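You operate a simulated robot arm through the tools that you are given. There is no shell and no other tool.

The job below is to be done with a simulated two-armed robot. You get a single attempt, and the scene is never put back.

Task
Wind 5 metres on to the empty spool on the winder.
Fine: zero the count, metres dial at 5, pull dial at 6 N before it starts; let it stop by itself.

It is judged by the outcome, as a careful person would: the job done as asked, and still so three seconds after it is handed in. It fails if anything else is knocked over, pushed out of place, dropped, spilled or broken.

Robot
Two 7-joint arms with two-finger grippers on one trunk that stands fixed in place. Base frame: the origin is at the foot of the trunk, x ahead of it, y to its left, z up. Units: m, rad, N and s.
The left shoulder is at [0.057, 0.176, 1.152], the right one opposite. With the tool pointing down near the work surface each hand reaches from about 0.1 to 0.86 m from the base axis, measured 20 degrees to its own side. Payload 2.94 kg a hand.
Tool frame (each hand has its own): the origin (TCP) lies between the finger pads and is the grasp point; the fingertips stand 0.03 m ahead of it; z points along the fingers, y is the line along which they close. Largest opening 0.138 m; the body of the gripper starts 0.109 m behind the TCP.
Orientation is that of the tool frame in the base frame, as a unit quaternion [x, y, z, w]. With the fingers straight down and closing along the base's y, the tool's x points along the base's -x, its y along +y and its z along -z.

Tools
- The arms move only by the tool drive_tool. It takes "left_plan", "right_plan" or both (then of equal length, played together; a hand with none holds still); each is one flat list of numbers, 7 for each row, row after row: the shift along the base's x, y, z in m, then the turn, a rotation vector about the base's x, y, z in rad, then the closure, from 0 (fully open) to 1 (shut). In form: [x, y, z, wx, wy, wz, fingers, x, y, z, wx, wy, wz, fingers, ...]. A call has 1 to 20 rows; each row shifts and turns the commanded pose from where the row before left it. Each row takes 0.2 s and may step no farther than 0.05 m and 0.15 rad from the row before; otherwise, or with a gripper value out of range, the whole call is refused. Where a pose cannot be reached the arm comes as near as it can. A force on the tool above 40 N (or 10 N above the force at the start of the call, whichever is more), or a blocked arm, ends the call early, and 0.2 s more pass. The fingers move at their own pace and stop on an object; they squeeze with about 40 N. The grip force told is the motor's: it shows also when the fingers shut on nothing. Time passes only in rows, and 0.2 s behind the last, so rows that do not move let the fingers close. It gives the time, the measured TCP pose, the force on the tool (base axes), the opening and the grip force at its end, in the units of the frame above (readings bear some noise), with the torque about the TCP (base axes, N m) and any sound that the robot's microphone picked up, and new pictures: "pictures" is both (left out), scene, wrist or none (wrist: the cameras of the hands that moved).
- Cameras (640 x 400 px; columns grow to the right, rows downward): "scene" is now at [0.1296, 0.0341, 1.6232]; the picture's right is [0.44, -0.90, 0.00], its down [-0.71, -0.35, -0.62] and it looks along [0.55, 0.27, -0.79] (base axes); focal length 314 px, centre (320, 200). "left" rides on the left gripper at [0.071, -0.019, -0.146] in its tool frame; the picture's right is [0.26, 0.97, 0.00], its down [-0.85, 0.23, -0.48] and it looks along [-0.46, 0.12, 0.88] (tool axes); focal length 280 px, centre (320, 200). "right" rides on the right gripper at [0.071, 0.019, -0.146] in its tool frame; the picture's right is [-0.26, 0.96, 0.00], its down [-0.85, -0.23, -0.48] and it looks along [-0.46, -0.12, 0.88] (tool axes); focal length 280 px, centre (320, 200).
- move_column(by): slides the trunk up (or, below 0, down) by that many m; the arms and the scene camera ride with it, the base frame stays. It gives what a move gives, with no picture.
- turn_head(pan, tilt): turns the head with the scene camera to pan (to the left, within 2.094 rad either way) and tilt (down, from -0.506 to 1.204), counted from straight ahead of the robot. It gives what a move gives, and a new picture of the scene camera.
- probe_pixels(camera, pixels): for up to 12 pixels [column, row] of the newest picture of that camera ("zoom" is the newest enlarged one), the place [x, y, z] in the base frame of the surface seen there, good to about 0.002 m. It takes no simulated time.
- close_up(camera, box): a new picture of the part [left, top, right, bottom] of that camera's present view, enlarged. It takes no simulated time.
- job_done(): hands the job in; it is judged then, once.

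Open the grippers and draw the arms clear of the work before you hand the job in, unless the task says otherwise.

The tools are called after "Request:" as a command line: name --argument value ..., lists and objects as JSON in quotes. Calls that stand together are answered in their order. drive_tool: Moves the arms, as the interface text tells. Its arguments: {"type":"object","properties":{"left_plan":{"type":"array","items":{"type":"number"}},"right_plan":{"type":"array","items":{"type":"number"}},"pictures":{"type":"string","enum":["both","scene","wrist","none"]}},"required":[]} The other tools are called the same way: move_column (by) slides the trunk up or down; turn_head (pan, tilt) turns the head that bears the scene camera; probe_pixels (camera, pixels) gives the place of the surface under pixels of a picture; close_up (camera, box) takes an enlarged picture of a part of a camera's view; job_done () hands the job in.

At the start:

```text
t: 0.0
left_tcp_pos: [0.4168, 0.5928, 1.1877]
left_orientation: [-0.002, 1.0, 0.0, -0.001]
left_force: [-0.3, -0.2, 0.8]
left_ft_torque: [-0.01, 0.0, 0.0]
left_width: 0.1381
left_grip_force: 0.2
right_tcp_pos: [0.508, 0.0463, 1.1814]
right_orientation: [-0.001, 1.0, 0.0, -0.001]
right_force: [0.1, -0.9, -0.6]
right_ft_torque: [0.02, 0.0, 0.01]
right_width: 0.138
right_grip_force: 0.0
trunk travel left (down, up): [-0.325, 0.409]
head pan, tilt: [0.457, 0.906]
```

scene: 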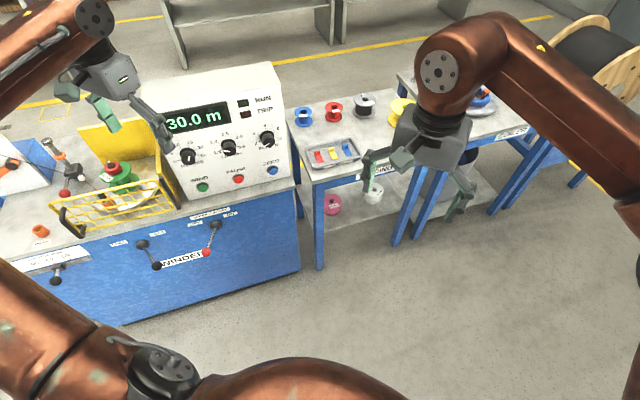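
right: 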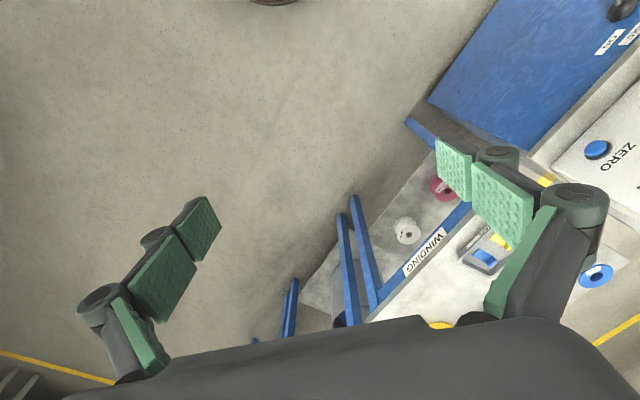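
left: 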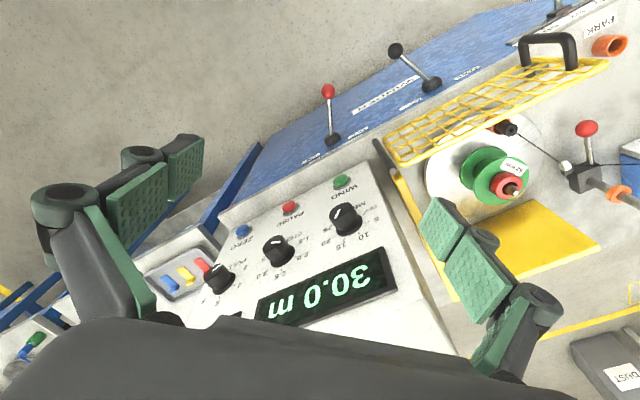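

The winder's panel shows 30.0 m with three dials and three buttons (scene about 160-290, 100-195), plus levers at the front. I'll take close-ups of the panel, the levers and the spool area.

Request:
close_up --camera "scene" --box '[150, 70, 300, 200]'

Request:
close_up --camera "scene" --box '[0, 110, 180, 300]'

Request:
close_up --camera "scene" --box '[90, 190, 250, 290]'

Request:
close_up --camera "left" --box '[360, 0, 640, 300]'

Request:
close_up --camera "left" --box '[180, 150, 400, 330]'

```text
3.08 times, centred on (225, 135) of scene
```

zoom: 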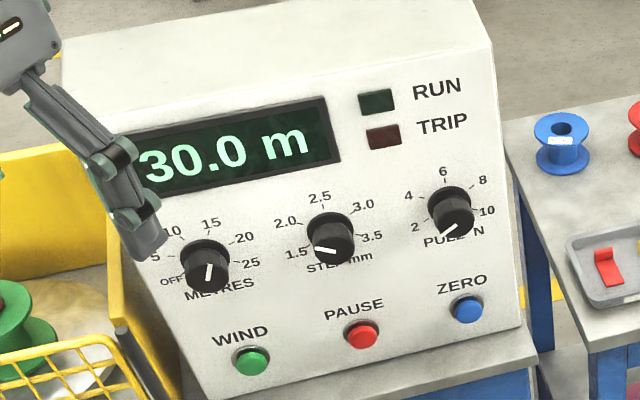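

```text
2.11 times, centred on (90, 205) of scene
```

zoom: 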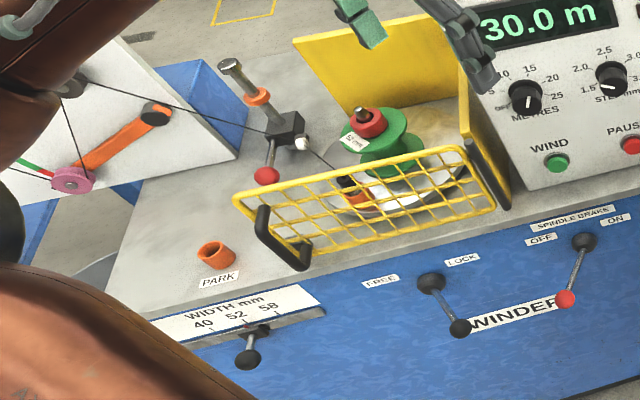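

```text
4.00 times, centred on (170, 240) of scene
```

zoom: 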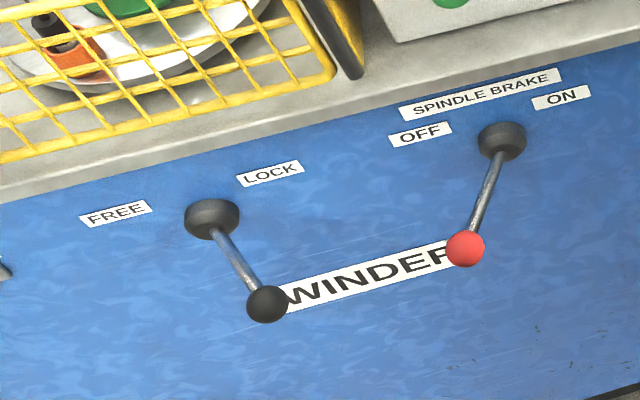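

```text
1.33 times, centred on (500, 150) of left
```

zoom: 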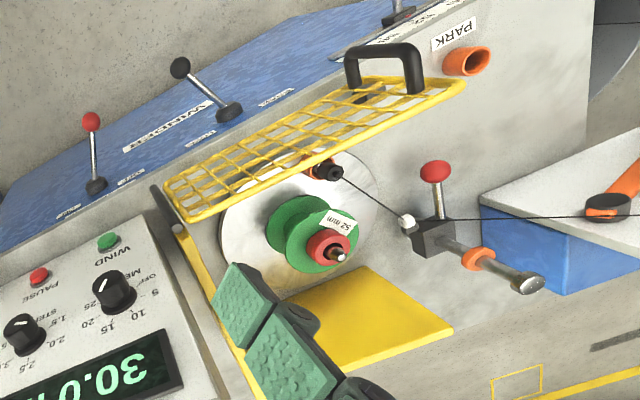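

```text
2.22 times, centred on (290, 240) of left
```

zoom: 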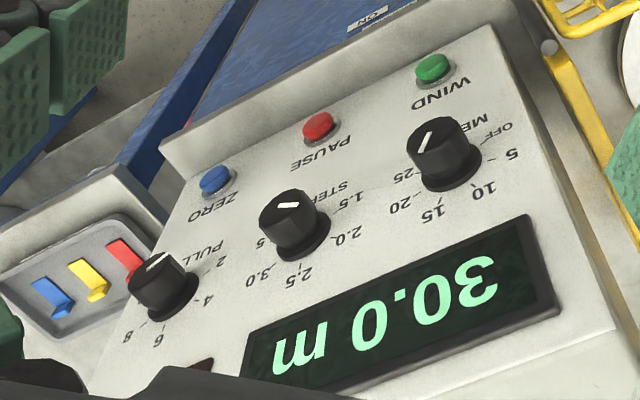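

The winder has a guard, a chuck with a green 52 mm spool, a wire guide, a width slide and two levers (FREE/LOCK, SPINDLE BRAKE). I'll turn the head left to see the rest of the machine before touching anything.

Request:
turn_head --pan 1.1 --tilt 0.8

```text
t: 1.0
left_tcp_pos: [0.4179, 0.5917, 1.1892]
left_orientation: [0.0, 1.0, -0.001, -0.001]
left_force: [-0.2, -0.2, -0.3]
left_ft_torque: [0.0, 0.0, -0.01]
left_width: 0.138
left_grip_force: 0.0
right_tcp_pos: [0.5079, 0.046, 1.1816]
right_orientation: [-0.001, 1.0, 0.0, -0.001]
right_force: [0.2, 0.9, -0.1]
right_ft_torque: [-0.03, -0.01, -0.02]
right_width: 0.138
right_grip_force: 0.1
trunk travel left (down, up): [-0.325, 0.409]
head pan, tilt: [1.1, 0.799]
```

scene: 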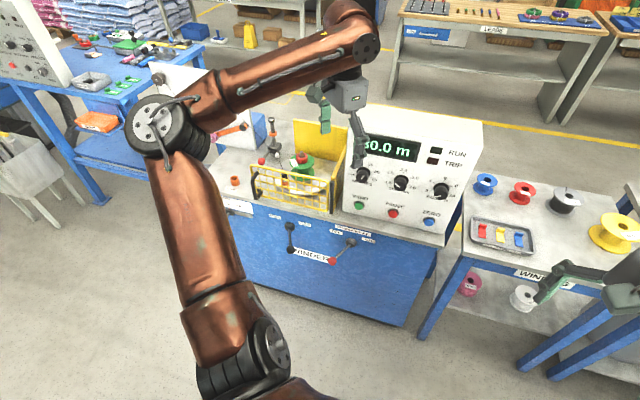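

The left arm covers the dancer side. I'll enlarge the spool area and the panel from this view and probe the main places.

Request:
close_up --camera "scene" --box '[205, 100, 355, 270]'

Request:
probe_pixels --camera "scene" --pixels '[[363, 174], [401, 183], [440, 190], [360, 204], [394, 212], [429, 219], [290, 226], [291, 251], [353, 240], [332, 260], [303, 158], [262, 160]]'

```text
2.35 times, centred on (280, 185) of scene
```

zoom: 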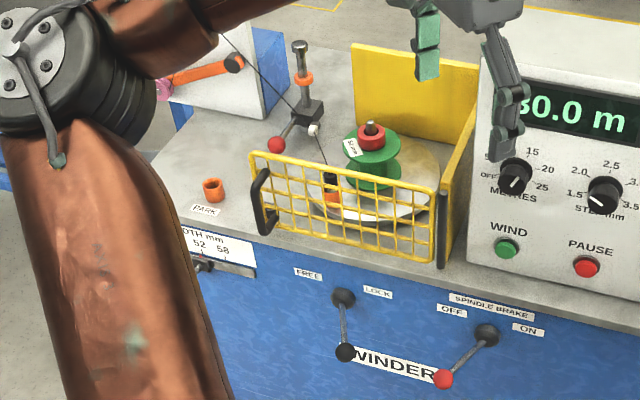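

```text
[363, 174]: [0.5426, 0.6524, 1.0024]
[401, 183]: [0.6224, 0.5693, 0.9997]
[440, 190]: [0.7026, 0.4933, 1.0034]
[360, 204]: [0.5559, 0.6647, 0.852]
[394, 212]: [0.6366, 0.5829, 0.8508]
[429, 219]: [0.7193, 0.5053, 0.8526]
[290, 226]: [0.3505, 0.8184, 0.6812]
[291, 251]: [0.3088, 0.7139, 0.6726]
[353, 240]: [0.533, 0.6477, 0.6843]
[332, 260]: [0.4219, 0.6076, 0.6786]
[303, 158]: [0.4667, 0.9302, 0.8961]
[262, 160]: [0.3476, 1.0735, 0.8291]
```

The levers stick out of the front: the brake lever leans to OFF and the other to LOCK. I'll probe the guard door, spool, plug, PARK socket and guide in the enlarged picture.

Request:
probe_pixels --camera "zoom" --pixels '[[252, 156], [435, 190], [436, 258], [272, 230], [260, 190], [443, 230], [472, 110], [357, 60], [372, 128], [332, 178], [212, 188], [276, 144]]'

Request:
probe_pixels --camera "zoom" --pixels '[[300, 48], [302, 80], [312, 110], [314, 130], [370, 142], [385, 150], [420, 170], [345, 205], [205, 264], [212, 210], [480, 180], [330, 300]]'

Request:
close_up --camera "scene" --box '[240, 130, 350, 220]'

Request:
close_up --camera "scene" --box '[345, 120, 475, 235]'

```text
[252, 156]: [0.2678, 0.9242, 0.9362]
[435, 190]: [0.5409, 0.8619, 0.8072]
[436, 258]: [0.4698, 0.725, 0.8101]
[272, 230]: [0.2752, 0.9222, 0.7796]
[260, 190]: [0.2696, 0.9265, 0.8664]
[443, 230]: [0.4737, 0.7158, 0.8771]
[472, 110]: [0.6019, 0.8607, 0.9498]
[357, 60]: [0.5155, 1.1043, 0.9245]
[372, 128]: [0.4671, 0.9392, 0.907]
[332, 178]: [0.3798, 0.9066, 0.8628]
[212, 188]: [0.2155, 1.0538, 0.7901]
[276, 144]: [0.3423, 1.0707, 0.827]
```

```text
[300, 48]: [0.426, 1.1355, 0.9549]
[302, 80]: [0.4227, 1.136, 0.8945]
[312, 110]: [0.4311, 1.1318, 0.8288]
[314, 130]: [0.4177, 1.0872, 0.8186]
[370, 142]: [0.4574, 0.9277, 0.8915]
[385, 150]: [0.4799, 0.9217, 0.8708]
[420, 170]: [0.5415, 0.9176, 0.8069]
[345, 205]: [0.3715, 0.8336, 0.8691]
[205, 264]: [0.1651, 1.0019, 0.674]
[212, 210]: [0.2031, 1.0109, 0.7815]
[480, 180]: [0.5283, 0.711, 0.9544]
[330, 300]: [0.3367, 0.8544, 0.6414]
```

```text
4.44 times, centred on (295, 175) of scene
```

zoom: 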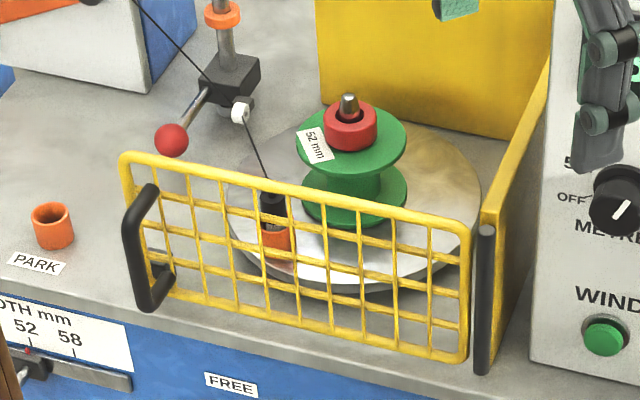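

```text
3.48 times, centred on (410, 178) of scene
```

zoom: 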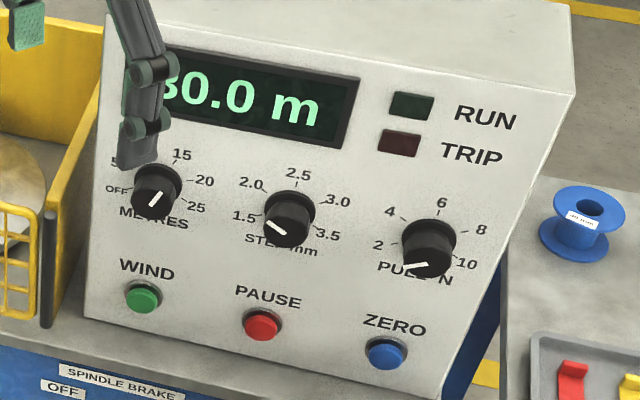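

The spool (red nut at zoom 350,125, label 52 mm) is bare, the wire's black plug sits in the orange socket on the faceplate, and the guard door is along the front, closed. I'll move the left hand over to the left side to view the dancer, guide and width slide.

Request:
drive_tool --left_plan '[-0.02, 0.035, 0, 0, 0, 0, 0, -0.02, 0.035, 0, 0, 0, 0, 0, -0.02, 0.035, 0, 0, 0, 0, 0, -0.02, 0.035, 0, 0, 0, 0, 0, -0.02, 0.035, 0, 0, 0, 0, 0, -0.02, 0.035, 0, 0, 0, 0, 0, -0.02, 0.035, 0, 0, 0, 0, 0, -0.02, 0.035, 0, 0, 0, 0, 0]' --pictures "both"

```text
t: 2.8
left_tcp_pos: [0.2567, 0.8743, 1.1862]
left_orientation: [0.0, 1.0, -0.001, 0.0]
left_force: [-0.2, 1.0, -0.4]
left_ft_torque: [-0.05, -0.01, 0.01]
left_width: 0.138
left_grip_force: 0.0
right_tcp_pos: [0.5085, 0.0482, 1.1807]
right_orientation: [-0.001, 1.0, 0.0, 0.0]
right_force: [0.1, 0.7, 0.1]
right_ft_torque: [-0.04, 0.01, -0.01]
right_width: 0.138
right_grip_force: 0.0
trunk travel left (down, up): [-0.325, 0.409]
head pan, tilt: [1.1, 0.799]
```

scene: 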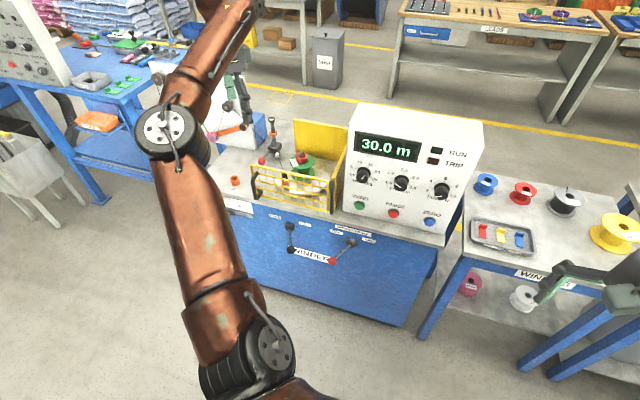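
left: 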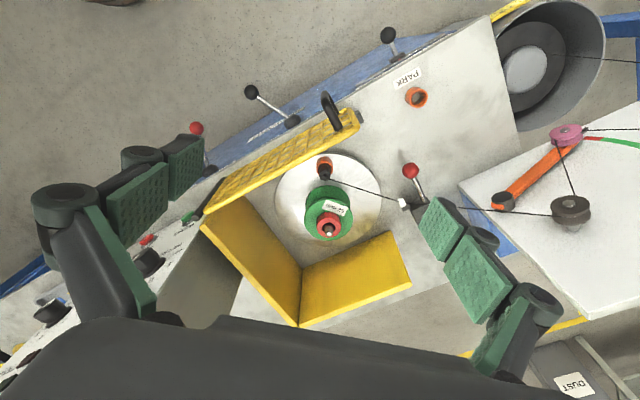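

Now the whole wire path shows, from supply reel (540,70) over the dancer (570,135) to the guide (405,203) and the faceplate (325,170). I'll enlarge these parts.

Request:
close_up --camera "left" --box '[440, 20, 640, 240]'

Request:
close_up --camera "left" --box '[190, 80, 440, 330]'

Request:
close_up --camera "left" --box '[220, 0, 480, 160]'

Request:
close_up --camera "scene" --box '[345, 120, 475, 235]'

Request:
close_up --camera "left" --box '[290, 140, 360, 250]'

```text
1.82 times, centred on (540, 130) of left
```

zoom: 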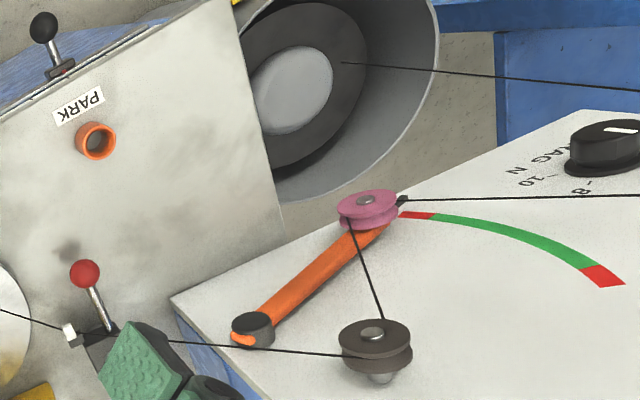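

```text
1.60 times, centred on (315, 205) of left
```

zoom: 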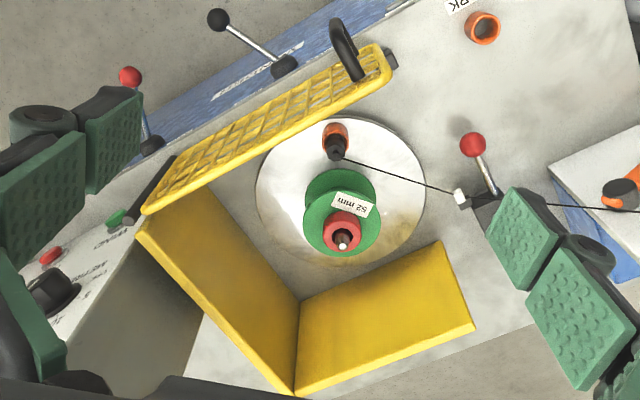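

```text
2.46 times, centred on (350, 80) of left
```

zoom: 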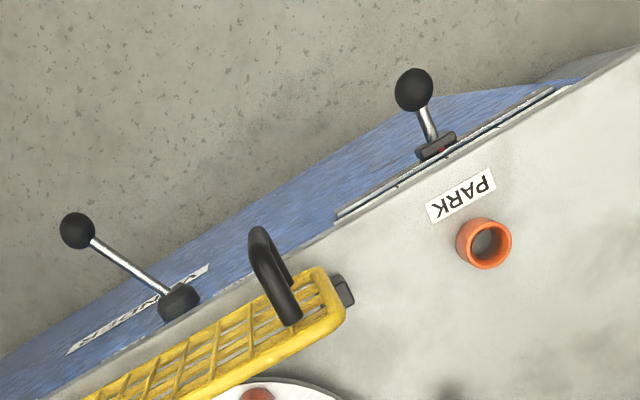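

```text
3.48 times, centred on (410, 178) of scene
```

zoom: 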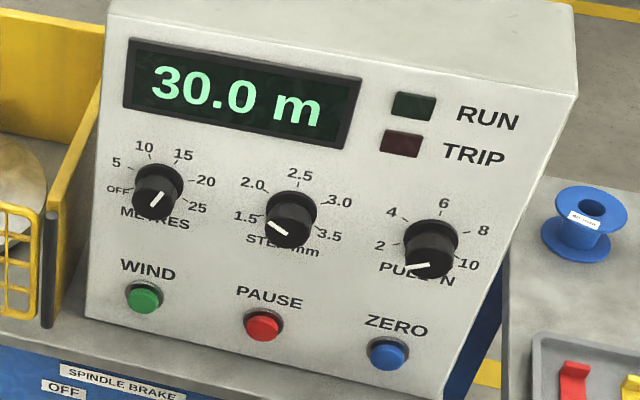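

```text
3.64 times, centred on (325, 195) of left
```

zoom: 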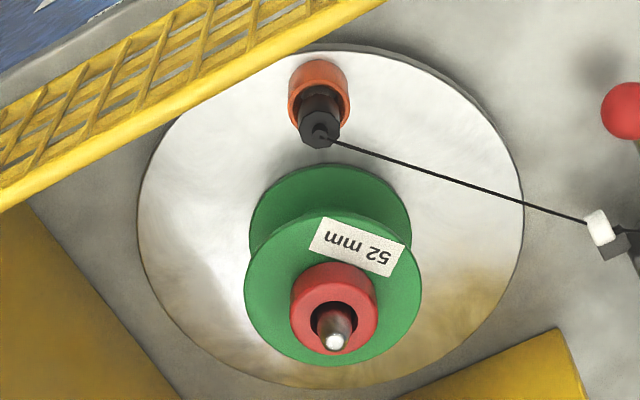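

The dancer table carries a "DRAG N" dial at the edge of view (zoom 610,140). I'll shift the left hand a little more to the left to read it fully.

Request:
drive_tool --left_plan '[-0.01, 0.04, 0.02, 0, 0, 0, 0, -0.01, 0.04, 0.02, 0, 0, 0, 0, -0.01, 0.04, 0.02, 0, 0, 0, 0, -0.01, 0.04, 0.02, 0, 0, 0, 0]' --pictures "wrist"

```text
t: 3.8
left_tcp_pos: [0.2541, 0.8774, 1.1931]
left_orientation: [-0.002, 1.0, 0.004, 0.0]
left_force: [0.0, 0.5, 0.4]
left_ft_torque: [0.01, 0.0, 0.0]
left_width: 0.1379
left_grip_force: 0.2
left hand out of reach, approached as far as the arm can: row 1, 2, 3, 4
right_tcp_pos: [0.5097, 0.0471, 1.181]
right_orientation: [-0.001, 1.0, 0.0, 0.0]
right_force: [-1.0, -1.0, -0.3]
right_ft_torque: [0.01, 0.0, 0.02]
right_width: 0.1379
right_grip_force: 0.0
trunk travel left (down, up): [-0.325, 0.409]
head pan, tilt: [1.1, 0.799]
```

left: 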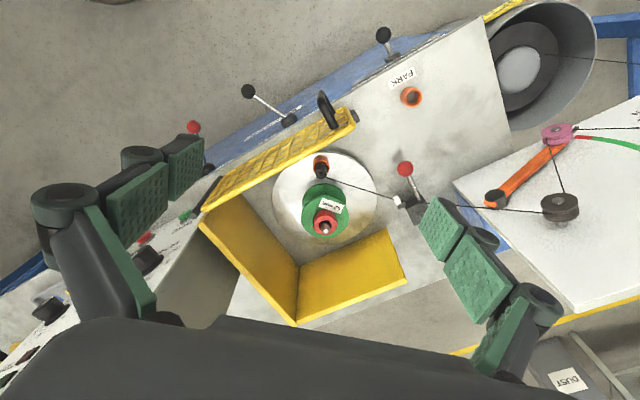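

That is the reach limit, so I'll undo the shift and yaw the hand left to look along the dancer table instead.

Request:
drive_tool --left_plan '[-0.02, -0.03, 0, 0, 0, 0.15, 0, -0.02, -0.03, 0, 0, 0, 0.15, 0, -0.02, -0.03, 0, 0, 0, 0.15, 0, -0.02, -0.03, 0, 0, 0, 0.15, 0]' --pictures "wrist"

```text
t: 4.8
left_tcp_pos: [0.1729, 0.7546, 1.1967]
left_orientation: [-0.296, 0.955, 0.0, 0.001]
left_force: [-0.3, -0.7, 1.2]
left_ft_torque: [0.01, -0.02, -0.01]
left_width: 0.1382
left_grip_force: 0.0
right_tcp_pos: [0.5075, 0.0453, 1.1826]
right_orientation: [0.001, 1.0, 0.001, 0.0]
right_force: [-0.2, -0.4, 0.3]
right_ft_torque: [0.02, -0.03, -0.01]
right_width: 0.1378
right_grip_force: 0.2
trunk travel left (down, up): [-0.325, 0.409]
head pan, tilt: [1.1, 0.799]
```

left: 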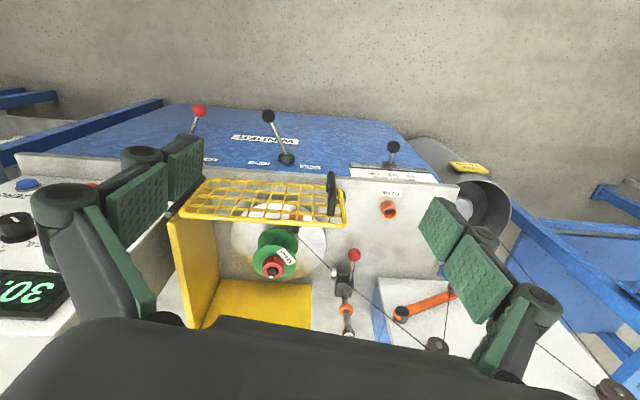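

The left arm is lower in the view now; I'll turn the head further left to see the drag unit and the yellow tag on the supply.

Request:
turn_head --pan 1.45 --tilt 0.7

Request:
close_up --camera "left" --box '[320, 120, 520, 370]'

Request:
close_up --camera "left" --box '[160, 80, 420, 240]'

```text
t: 5.7
left_tcp_pos: [0.1733, 0.7566, 1.1962]
left_orientation: [-0.295, 0.955, 0.0, 0.0]
left_force: [0.0, 0.3, 0.4]
left_ft_torque: [0.03, -0.02, 0.01]
left_width: 0.138
left_grip_force: 0.0
right_tcp_pos: [0.5081, 0.0459, 1.1813]
right_orientation: [-0.001, 1.0, 0.0, -0.001]
right_force: [0.5, -0.7, 0.4]
right_ft_torque: [0.01, 0.01, 0.01]
right_width: 0.1379
right_grip_force: 0.0
trunk travel left (down, up): [-0.325, 0.409]
head pan, tilt: [1.45, 0.7]
```

scene: 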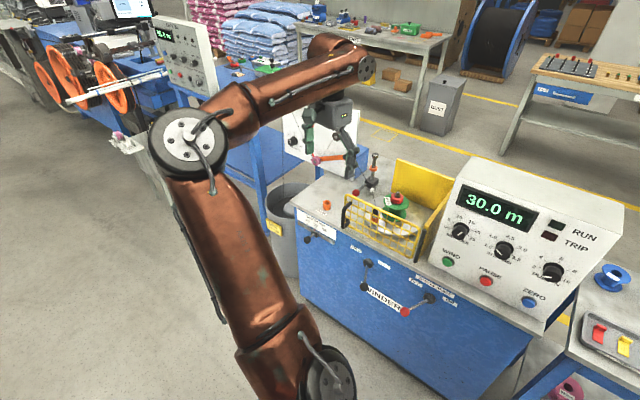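

```text
1.60 times, centred on (420, 245) of left
```

zoom: 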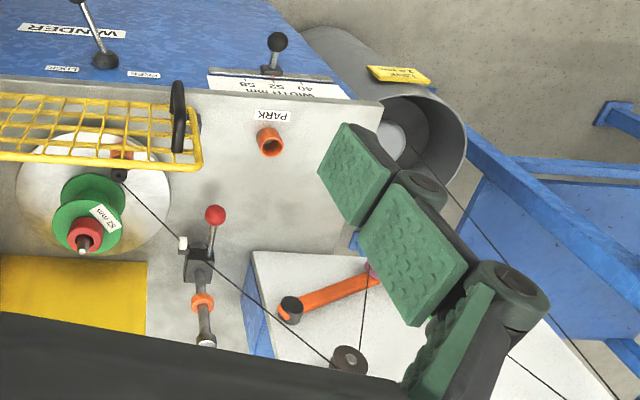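

```text
2.46 times, centred on (290, 160) of left
```

zoom: 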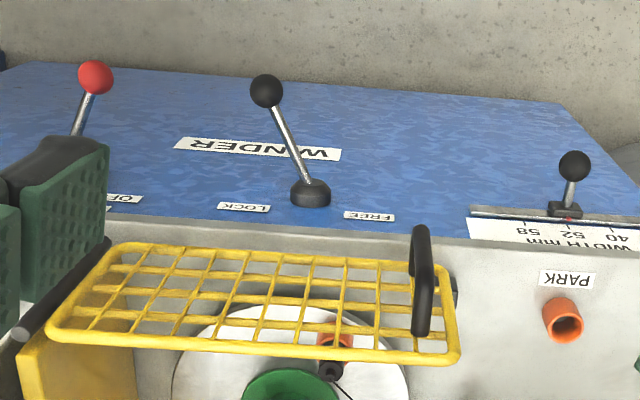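

The supply drum has a yellow tag "LINE ... mm" and the width slide seems to sit at 52. I'll enlarge the tag, the width slide and the drag unit.

Request:
close_up --camera "left" --box '[430, 150, 510, 200]'

Request:
close_up --camera "left" --box '[340, 130, 450, 210]'

Request:
close_up --camera "scene" --box '[260, 90, 370, 250]'

Request:
close_up --camera "scene" --box '[420, 160, 600, 320]'

Request:
close_up --camera "scene" --box '[20, 0, 240, 140]'

```text
8.00 times, centred on (470, 175) of left
```

zoom: 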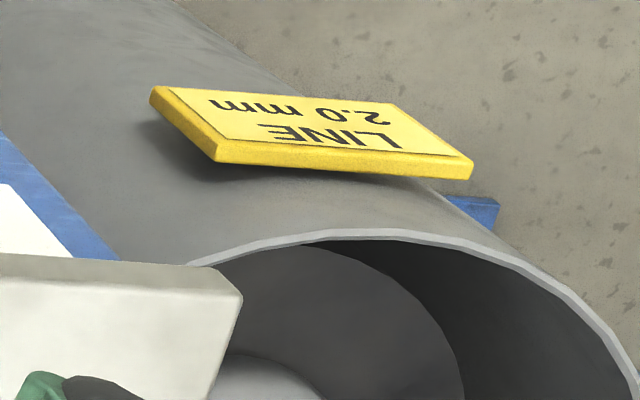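

```text
5.00 times, centred on (395, 170) of left
```

zoom: 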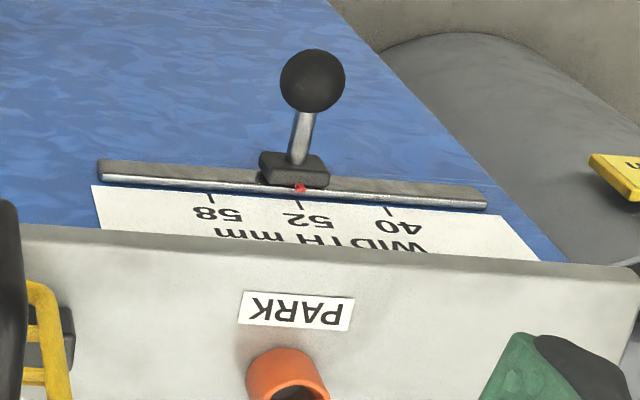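

```text
2.50 times, centred on (315, 170) of scene
```

zoom: 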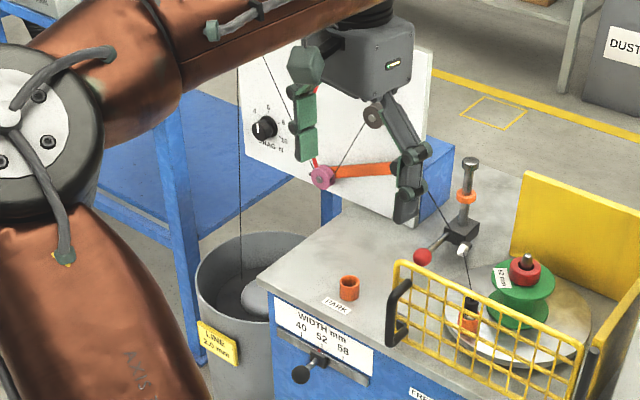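

```text
2.50 times, centred on (510, 240) of scene
```

zoom: 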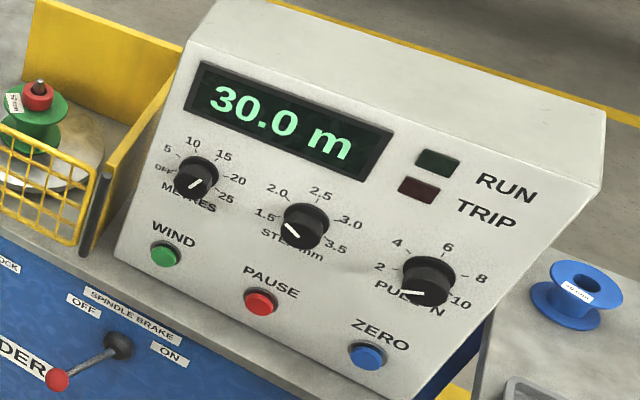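

```text
2.86 times, centred on (130, 70) of scene
```

zoom: 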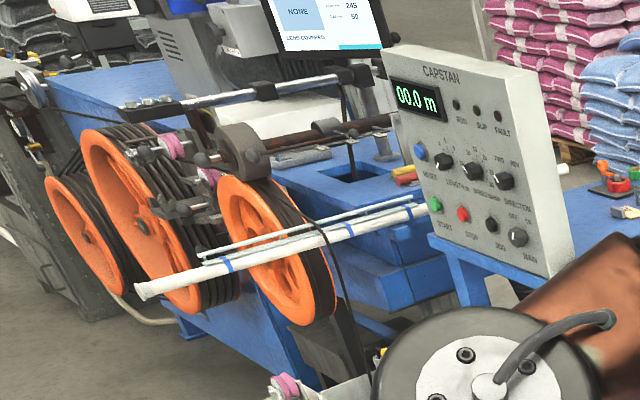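

Line tag reads 2.0 mm and the width slide sits at 52. Now I'll probe the panel plane, knobs and buttons in the current scene picture to get the panel normal and exact positions.

Request:
probe_pixels --camera "scene" --pixels '[[480, 256], [462, 272], [510, 292], [529, 264], [545, 292], [482, 226], [440, 250], [600, 240], [560, 310], [470, 180], [590, 200], [505, 278]]'

Request:
probe_pixels --camera "scene" --pixels '[[460, 231], [503, 251], [552, 272], [446, 261], [486, 280], [529, 302], [432, 298], [406, 311], [369, 262], [364, 286], [458, 227], [462, 235]]'

Request:
close_up --camera "scene" --box '[430, 200, 520, 280]'

Request:
close_up --camera "scene" --box '[500, 230, 600, 310]'

Request:
close_up --camera "scene" --box '[280, 100, 350, 200]'

```text
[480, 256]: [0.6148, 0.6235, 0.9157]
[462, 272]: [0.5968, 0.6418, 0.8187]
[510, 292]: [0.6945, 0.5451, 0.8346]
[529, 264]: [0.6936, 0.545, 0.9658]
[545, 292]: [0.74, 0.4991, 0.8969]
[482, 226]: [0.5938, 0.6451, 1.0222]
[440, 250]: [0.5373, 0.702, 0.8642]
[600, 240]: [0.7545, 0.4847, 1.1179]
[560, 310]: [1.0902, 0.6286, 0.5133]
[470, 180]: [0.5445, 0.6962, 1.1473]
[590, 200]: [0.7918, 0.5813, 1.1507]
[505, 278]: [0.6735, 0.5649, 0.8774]
```

```text
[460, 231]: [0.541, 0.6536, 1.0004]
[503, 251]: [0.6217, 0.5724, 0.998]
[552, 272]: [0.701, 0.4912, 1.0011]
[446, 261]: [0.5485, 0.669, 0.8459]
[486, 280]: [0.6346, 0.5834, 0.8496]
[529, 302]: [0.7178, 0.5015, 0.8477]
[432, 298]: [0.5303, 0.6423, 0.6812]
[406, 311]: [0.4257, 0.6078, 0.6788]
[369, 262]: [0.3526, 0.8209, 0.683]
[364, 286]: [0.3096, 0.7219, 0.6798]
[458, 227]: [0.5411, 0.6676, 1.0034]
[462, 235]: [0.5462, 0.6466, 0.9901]
```

```text
5.00 times, centred on (475, 240) of scene
```

zoom: 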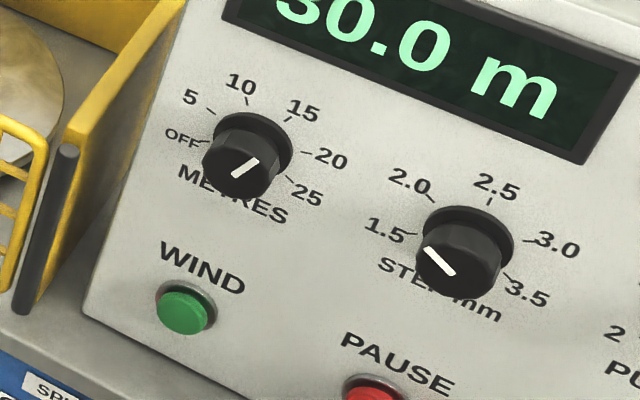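

```text
5.00 times, centred on (550, 270) of scene
```

zoom: 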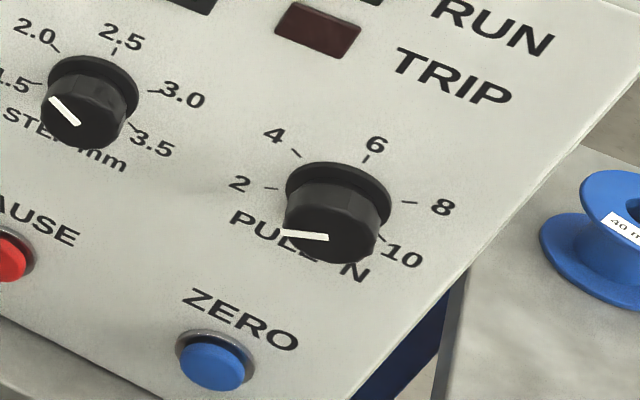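

```text
4.00 times, centred on (315, 150) of scene
```

zoom: 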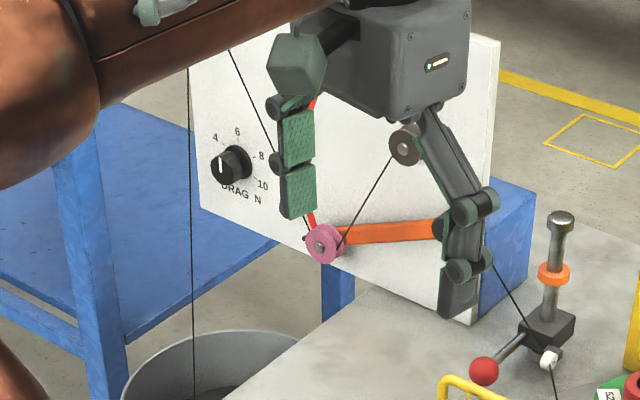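

The pointers now read clearly: METRES at 15, STEP at 2.0 (matches the line tag 2.0 mm), PULL at 2; brake OFF, width 52. I'll re-zoom and probe the tick marks to get the dial angles.

Request:
close_up --camera "scene" --box '[430, 200, 520, 280]'

Request:
probe_pixels --camera "zoom" --pixels '[[204, 143], [211, 111], [247, 101], [288, 119], [304, 153], [288, 178], [412, 234], [432, 198], [489, 202], [531, 240], [506, 273], [240, 170]]'

Request:
probe_pixels --camera "zoom" --pixels '[[233, 177], [258, 160], [425, 249], [455, 273], [214, 150], [270, 160], [225, 190], [250, 195], [184, 310], [460, 255], [368, 393], [280, 150]]'

Request:
close_up --camera "scene" --box '[500, 230, 600, 310]'

Request:
probe_pixels --camera "zoom" --pixels '[[272, 188], [296, 153], [366, 161], [410, 202], [381, 238], [286, 233], [326, 238], [210, 366], [212, 340], [332, 230], [290, 205], [375, 215]]'

```text
5.00 times, centred on (475, 240) of scene
```

zoom: 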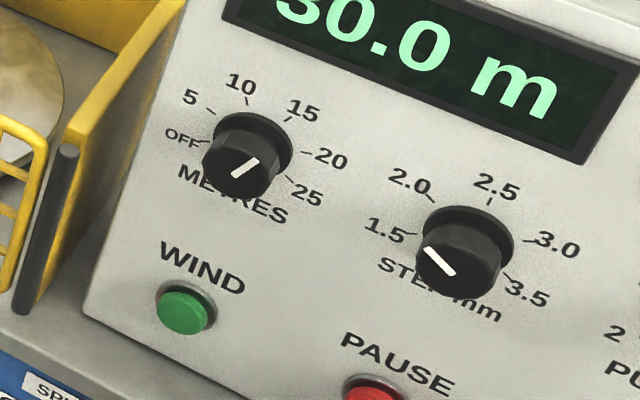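

```text
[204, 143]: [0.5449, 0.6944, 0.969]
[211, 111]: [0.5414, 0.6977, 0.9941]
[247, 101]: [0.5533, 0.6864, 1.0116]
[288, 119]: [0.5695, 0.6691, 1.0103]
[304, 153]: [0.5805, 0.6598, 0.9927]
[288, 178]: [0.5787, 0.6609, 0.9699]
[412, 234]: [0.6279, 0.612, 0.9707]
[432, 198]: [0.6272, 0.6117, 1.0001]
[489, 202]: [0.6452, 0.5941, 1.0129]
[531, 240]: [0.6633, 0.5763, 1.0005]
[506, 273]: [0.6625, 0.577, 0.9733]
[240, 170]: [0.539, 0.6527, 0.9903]
```

```text
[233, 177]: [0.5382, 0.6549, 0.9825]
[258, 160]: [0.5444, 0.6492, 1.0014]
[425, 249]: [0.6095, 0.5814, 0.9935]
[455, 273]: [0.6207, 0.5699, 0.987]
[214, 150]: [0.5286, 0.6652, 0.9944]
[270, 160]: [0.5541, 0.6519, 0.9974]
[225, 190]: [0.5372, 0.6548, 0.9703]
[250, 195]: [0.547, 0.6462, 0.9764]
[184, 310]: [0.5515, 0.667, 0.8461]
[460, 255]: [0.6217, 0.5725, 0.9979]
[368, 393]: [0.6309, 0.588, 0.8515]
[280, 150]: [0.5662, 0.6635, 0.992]
```

```text
5.00 times, centred on (550, 270) of scene
```

zoom: 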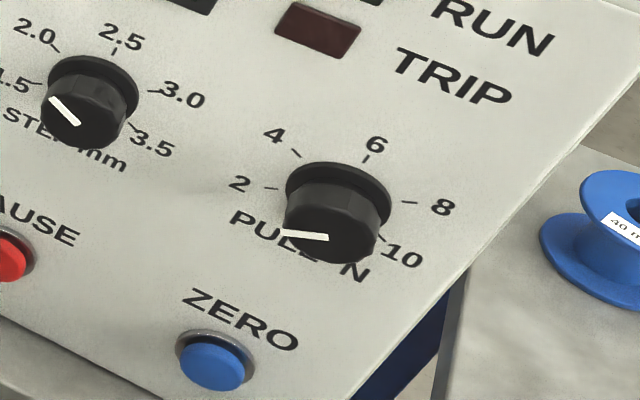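

```text
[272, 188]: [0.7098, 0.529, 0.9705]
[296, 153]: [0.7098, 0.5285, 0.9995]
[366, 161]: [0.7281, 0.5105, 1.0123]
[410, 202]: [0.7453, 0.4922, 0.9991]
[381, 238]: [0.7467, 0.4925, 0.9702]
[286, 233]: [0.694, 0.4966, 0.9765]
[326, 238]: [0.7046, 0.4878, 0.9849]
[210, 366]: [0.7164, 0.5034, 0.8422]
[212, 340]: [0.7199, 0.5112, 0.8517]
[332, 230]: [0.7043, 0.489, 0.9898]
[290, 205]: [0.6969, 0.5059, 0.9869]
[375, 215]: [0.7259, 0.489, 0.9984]
```

Ticks give: dial centres at z≈0.985; PULL steps are 60° (2 at −120°, 6 at 0°), METRES steps 48° (15 at +24°, 5 at −72°). I'll bring the left hand in front of the panel, still pointing down.

Request:
drive_tool --left_plan '[0.0284, -0.032, -0.006, 0, 0, 0.0232, 0, 0.0284, -0.032, -0.006, 0, 0, 0.0232, 0, 0.0284, -0.032, -0.006, 0, 0, 0.0232, 0, 0.0284, -0.032, -0.006, 0, 0, 0.0232, 0, 0.0284, -0.032, -0.006, 0, 0, 0.0232, 0, 0.0284, -0.032, -0.006, 0, 0, 0.0232, 0, 0.0284, -0.032, -0.006, 0, 0, 0.0232, 0, 0.0284, -0.032, -0.006, 0, 0, 0.0232, 0]' --pictures "wrist"

```text
t: 7.5
left_tcp_pos: [0.4049, 0.4998, 1.1469]
left_orientation: [-0.383, 0.924, 0.001, 0.0]
left_force: [-0.4, -0.3, 0.4]
left_ft_torque: [-0.02, 0.03, 0.03]
left_width: 0.138
left_grip_force: 0.0
right_tcp_pos: [0.5097, 0.0467, 1.1803]
right_orientation: [-0.001, 1.0, 0.0, -0.002]
right_force: [0.3, 0.3, -0.1]
right_ft_torque: [0.01, 0.07, 0.02]
right_width: 0.138
right_grip_force: 0.1
trunk travel left (down, up): [-0.325, 0.409]
head pan, tilt: [1.45, 0.7]
```

left: 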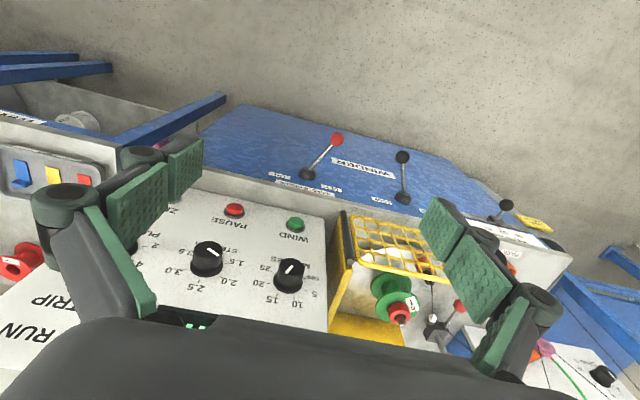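

The hand is ahead of the panel with yaw 45°. Now I pitch it up about the axis parallel to the panel until the fingers point at the panel, while turning the head back to watch.

Request:
drive_tool --left_plan '[0, 0, 0, 0.101, -0.101, 0, 0.3, 0, 0, 0, 0.101, -0.101, 0, 0.3, 0, 0, 0, 0.101, -0.101, 0, 0.3, 0, 0, 0, 0.101, -0.101, 0, 0.3, 0, 0, 0, 0.101, -0.101, 0, 0.3, 0, 0, 0, 0.101, -0.101, 0, 0.3, 0, 0, 0, 0.101, -0.101, 0, 0.3, 0, 0, 0, 0.101, -0.101, 0, 0.3, 0, 0, 0, 0.101, -0.101, 0, 0.3, 0, 0, 0, 0.101, -0.101, 0, 0.3, 0, 0, 0, 0.101, -0.101, 0, 0.3]' --pictures "both"

Request:
turn_head --pan 0.85 --tilt 0.75

```text
t: 9.9
left_tcp_pos: [0.5026, 0.5792, 1.1852]
left_orientation: [-0.272, 0.653, 0.27, 0.654]
left_force: [0.3, 0.4, -0.6]
left_ft_torque: [0.04, 0.0, -0.08]
left_width: 0.0965
left_grip_force: 0.1
left hand out of reach, approached as far as the arm can: row 5, 6, 7, 8, 9, 10
right_tcp_pos: [0.509, 0.0513, 1.1803]
right_orientation: [-0.001, 1.0, -0.002, 0.0]
right_force: [0.9, 0.5, -0.7]
right_ft_torque: [-0.11, 0.01, 0.01]
right_width: 0.1379
right_grip_force: 0.1
trunk travel left (down, up): [-0.325, 0.409]
head pan, tilt: [1.45, 0.7]
```

scene: 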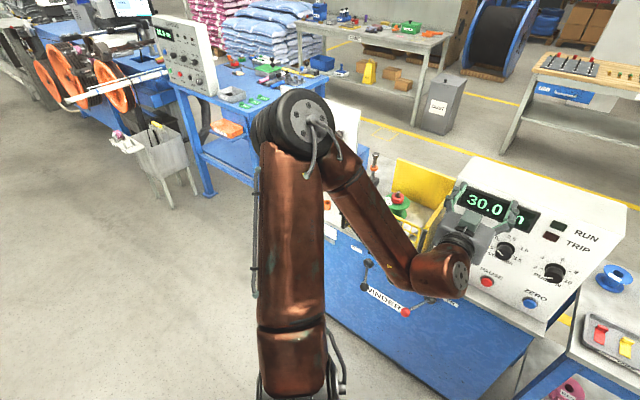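
left: 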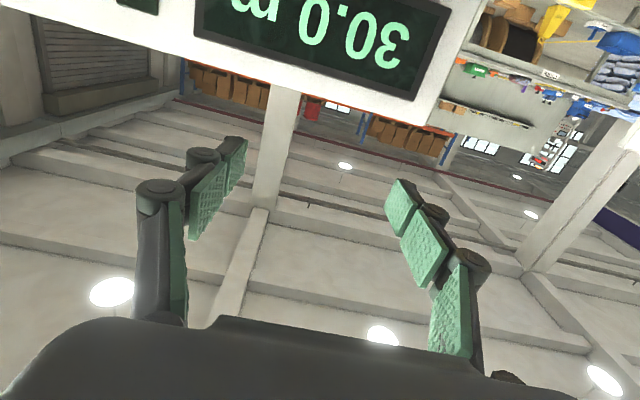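

```text
t: 10.9
left_tcp_pos: [0.5017, 0.5758, 1.1857]
left_orientation: [-0.271, 0.653, 0.272, 0.653]
left_force: [-0.7, 0.0, -0.2]
left_ft_torque: [0.0, 0.0, 0.0]
left_width: 0.0964
left_grip_force: 0.1
right_tcp_pos: [0.5094, 0.0467, 1.1817]
right_orientation: [-0.001, 1.0, 0.0, -0.001]
right_force: [0.4, 0.8, 0.0]
right_ft_torque: [0.01, 0.01, -0.01]
right_width: 0.138
right_grip_force: 0.1
trunk travel left (down, up): [-0.325, 0.409]
head pan, tilt: [0.85, 0.75]
```

scene: 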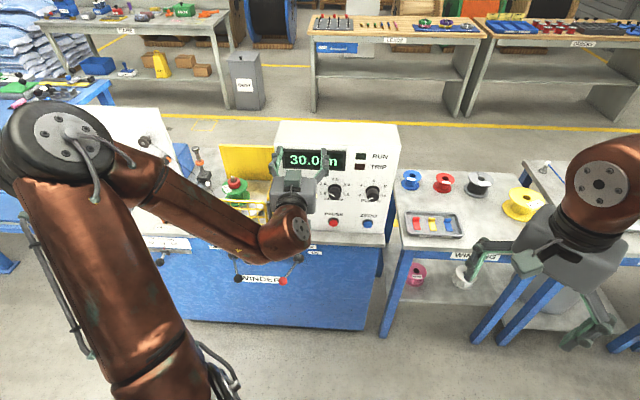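

The fingers now point at the panel; the TCP ended at (0.50, 0.576, 1.186), 0.11 m off it. I'll probe the elbow and forearm to judge clearance from the winder before lowering.

Request:
probe_pixels --camera "scene" --pixels '[[62, 135], [100, 165], [160, 200], [220, 220], [298, 230], [293, 195], [200, 250], [20, 160], [285, 258], [240, 275], [281, 280]]'

Request:
close_up --camera "scene" --box '[200, 110, 420, 300]'

```text
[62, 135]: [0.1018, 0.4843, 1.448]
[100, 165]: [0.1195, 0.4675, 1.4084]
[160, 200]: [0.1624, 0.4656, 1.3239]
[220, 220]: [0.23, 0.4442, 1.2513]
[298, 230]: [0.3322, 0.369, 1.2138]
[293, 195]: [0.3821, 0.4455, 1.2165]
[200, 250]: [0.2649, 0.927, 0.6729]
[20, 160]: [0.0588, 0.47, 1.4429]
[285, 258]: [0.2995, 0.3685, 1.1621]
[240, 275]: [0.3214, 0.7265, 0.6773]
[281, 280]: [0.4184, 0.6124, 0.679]
```

```text
2.11 times, centred on (310, 205) of scene
```

zoom: 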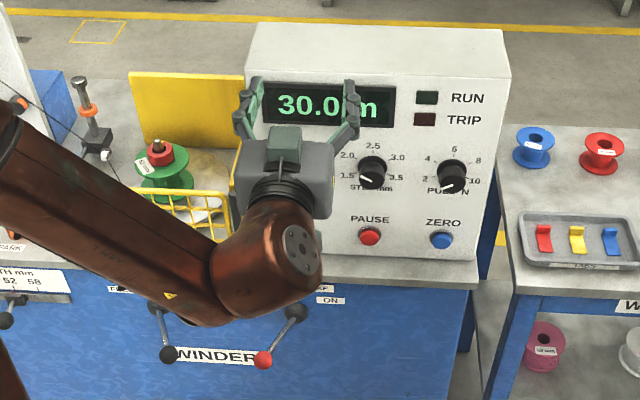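

The elbow is high (z 1.45) and clear, so lowering the trunk 0.2 m brings the hand to dial height while keeping this posture; nothing is under either hand there.

Request:
move_column --by -0.2

Request:
turn_head --pan 0.75 --tilt 0.6

```text
t: 13.0
left_tcp_pos: [0.5676, 0.5766, 0.8986]
left_orientation: [-0.243, 0.712, 0.295, 0.589]
left_force: [0.3, -0.1, 0.1]
left_ft_torque: [0.01, -0.01, -0.02]
left_width: 0.0965
left_grip_force: 0.0
right_tcp_pos: [0.5074, 0.0455, 0.9814]
right_orientation: [-0.002, 1.0, 0.0, 0.0]
right_force: [-0.1, -0.2, 1.2]
right_ft_torque: [-0.01, -0.02, 0.0]
right_width: 0.138
right_grip_force: 0.1
trunk travel left (down, up): [-0.125, 0.609]
head pan, tilt: [0.85, 0.75]
```

```text
t: 13.7
left_tcp_pos: [0.5689, 0.5762, 0.8977]
left_orientation: [-0.244, 0.712, 0.296, 0.588]
left_force: [-0.2, 0.2, -0.5]
left_ft_torque: [-0.01, 0.02, -0.02]
left_width: 0.0967
left_grip_force: 0.0
right_tcp_pos: [0.507, 0.0465, 0.9815]
right_orientation: [0.0, 1.0, 0.0, -0.001]
right_force: [0.0, -0.2, 0.6]
right_ft_torque: [-0.01, 0.0, 0.0]
right_width: 0.1379
right_grip_force: 0.0
trunk travel left (down, up): [-0.125, 0.609]
head pan, tilt: [0.75, 0.6]
```

scene: 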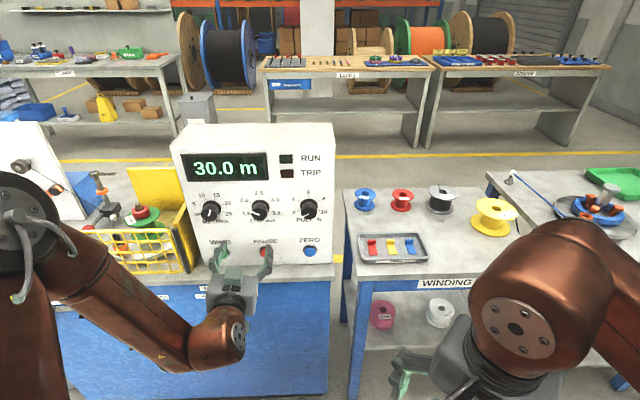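

The hand settled nearer the panel and lower (p≈0.066 m, z 0.898), near the WIND/PAUSE buttons but with no contact force. I'll back it away and up a little and check how it follows.

Request:
drive_tool --left_plan '[-0.025, -0.025, 0.01, 0, 0, 0, 0.3, -0.025, -0.025, 0.03, 0, 0, 0, 0.3, 0, 0, 0.03, 0, 0, 0, 0.3]' --pictures "both"

```text
t: 14.5
left_tcp_pos: [0.5773, 0.578, 0.9524]
left_orientation: [-0.243, 0.712, 0.295, 0.589]
left_force: [0.1, 0.6, 0.6]
left_ft_torque: [0.0, 0.02, 0.01]
left_width: 0.0964
left_grip_force: 0.0
left hand out of reach, approached as far as the arm can: row 1, 2, 3
right_tcp_pos: [0.5073, 0.0457, 0.9815]
right_orientation: [-0.001, 1.0, 0.0, -0.001]
right_force: [0.6, -0.1, 0.8]
right_ft_torque: [0.0, -0.03, 0.02]
right_width: 0.1381
right_grip_force: 0.2
trunk travel left (down, up): [-0.125, 0.609]
head pan, tilt: [0.75, 0.6]
```

scene: 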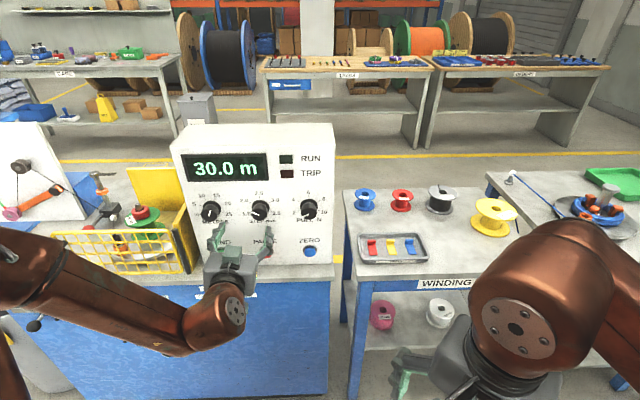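
left: 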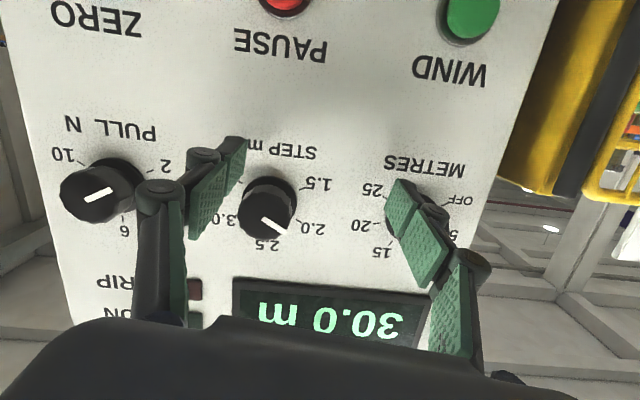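

The arm is too folded to back off in this posture, and the right finger is close to the STEP knob. I'll drop slightly and pitch the fingers back down while withdrawing, which returns to reachable poses.

Request:
drive_tool --left_plan '[-0.01, -0.01, -0.03, -0.07, 0.07, 0, 0.3, -0.02, -0.02, -0.02, -0.1, 0.1, 0, 0.3, -0.02, -0.02, 0, -0.1, 0.1, 0, 0.3]' --pictures "both"

```text
t: 15.3
left_tcp_pos: [0.5724, 0.5578, 0.8994]
left_orientation: [-0.278, 0.819, 0.227, 0.448]
left_force: [0.1, -0.5, -1.2]
left_ft_torque: [0.02, 0.0, 0.02]
left_width: 0.0965
left_grip_force: 0.0
left hand out of reach, approached as far as the arm can: row 1, 2, 3
right_tcp_pos: [0.5075, 0.0461, 0.9821]
right_orientation: [-0.001, 1.0, 0.001, 0.0]
right_force: [0.1, -0.3, -0.4]
right_ft_torque: [0.0, -0.01, 0.03]
right_width: 0.1381
right_grip_force: 0.0
trunk travel left (down, up): [-0.125, 0.609]
head pan, tilt: [0.75, 0.6]
```

scene: 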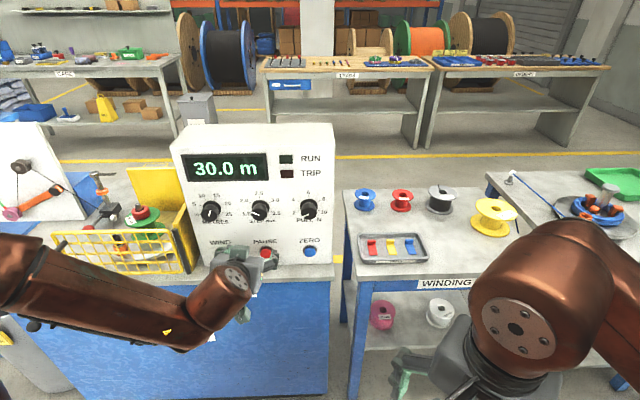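
left: 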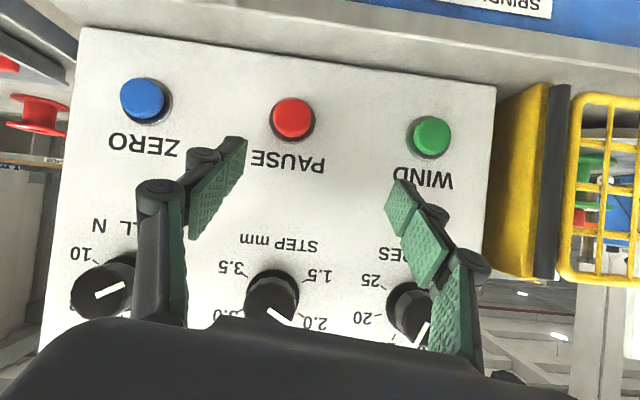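

No contact; the fingers tilt 30° down, 0.077 m off the panel. I'll keep pitching down and withdrawing until the pose is well within reach.

Request:
drive_tool --left_plan '[-0.02, -0.02, 0.005, -0.1, 0.1, 0, 0.3, -0.025, -0.025, 0.01, -0.1, 0.1, 0, 0.3, -0.025, -0.025, 0.02, -0.1, 0.1, 0, 0.3, -0.025, -0.025, 0.03, -0.1, 0.1, 0, 0.3]' --pictures "both"

```text
t: 16.3
left_tcp_pos: [0.4939, 0.471, 0.9681]
left_orientation: [-0.31, 0.919, 0.112, 0.215]
left_force: [-0.6, -0.2, 0.0]
left_ft_torque: [0.01, 0.01, -0.02]
left_width: 0.0965
left_grip_force: 0.1
left hand out of reach, approached as far as the arm can: row 1, 2
right_tcp_pos: [0.5091, 0.0467, 0.981]
right_orientation: [-0.001, 1.0, 0.0, -0.001]
right_force: [0.3, -0.1, -0.2]
right_ft_torque: [0.02, 0.02, 0.02]
right_width: 0.1379
right_grip_force: 0.0
trunk travel left (down, up): [-0.125, 0.609]
head pan, tilt: [0.75, 0.6]
```

scene: 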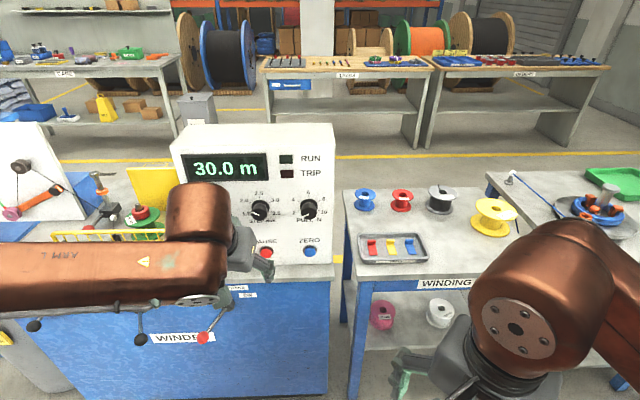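
left: 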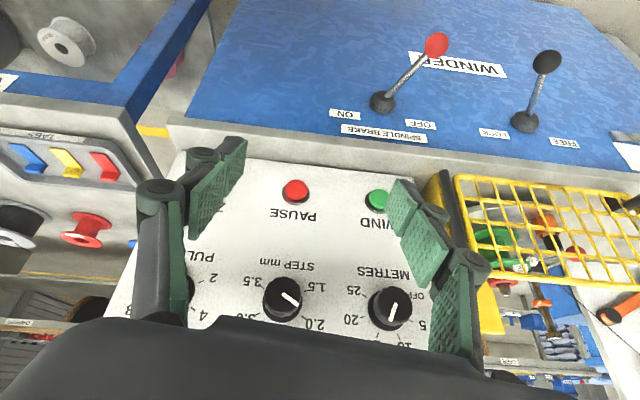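

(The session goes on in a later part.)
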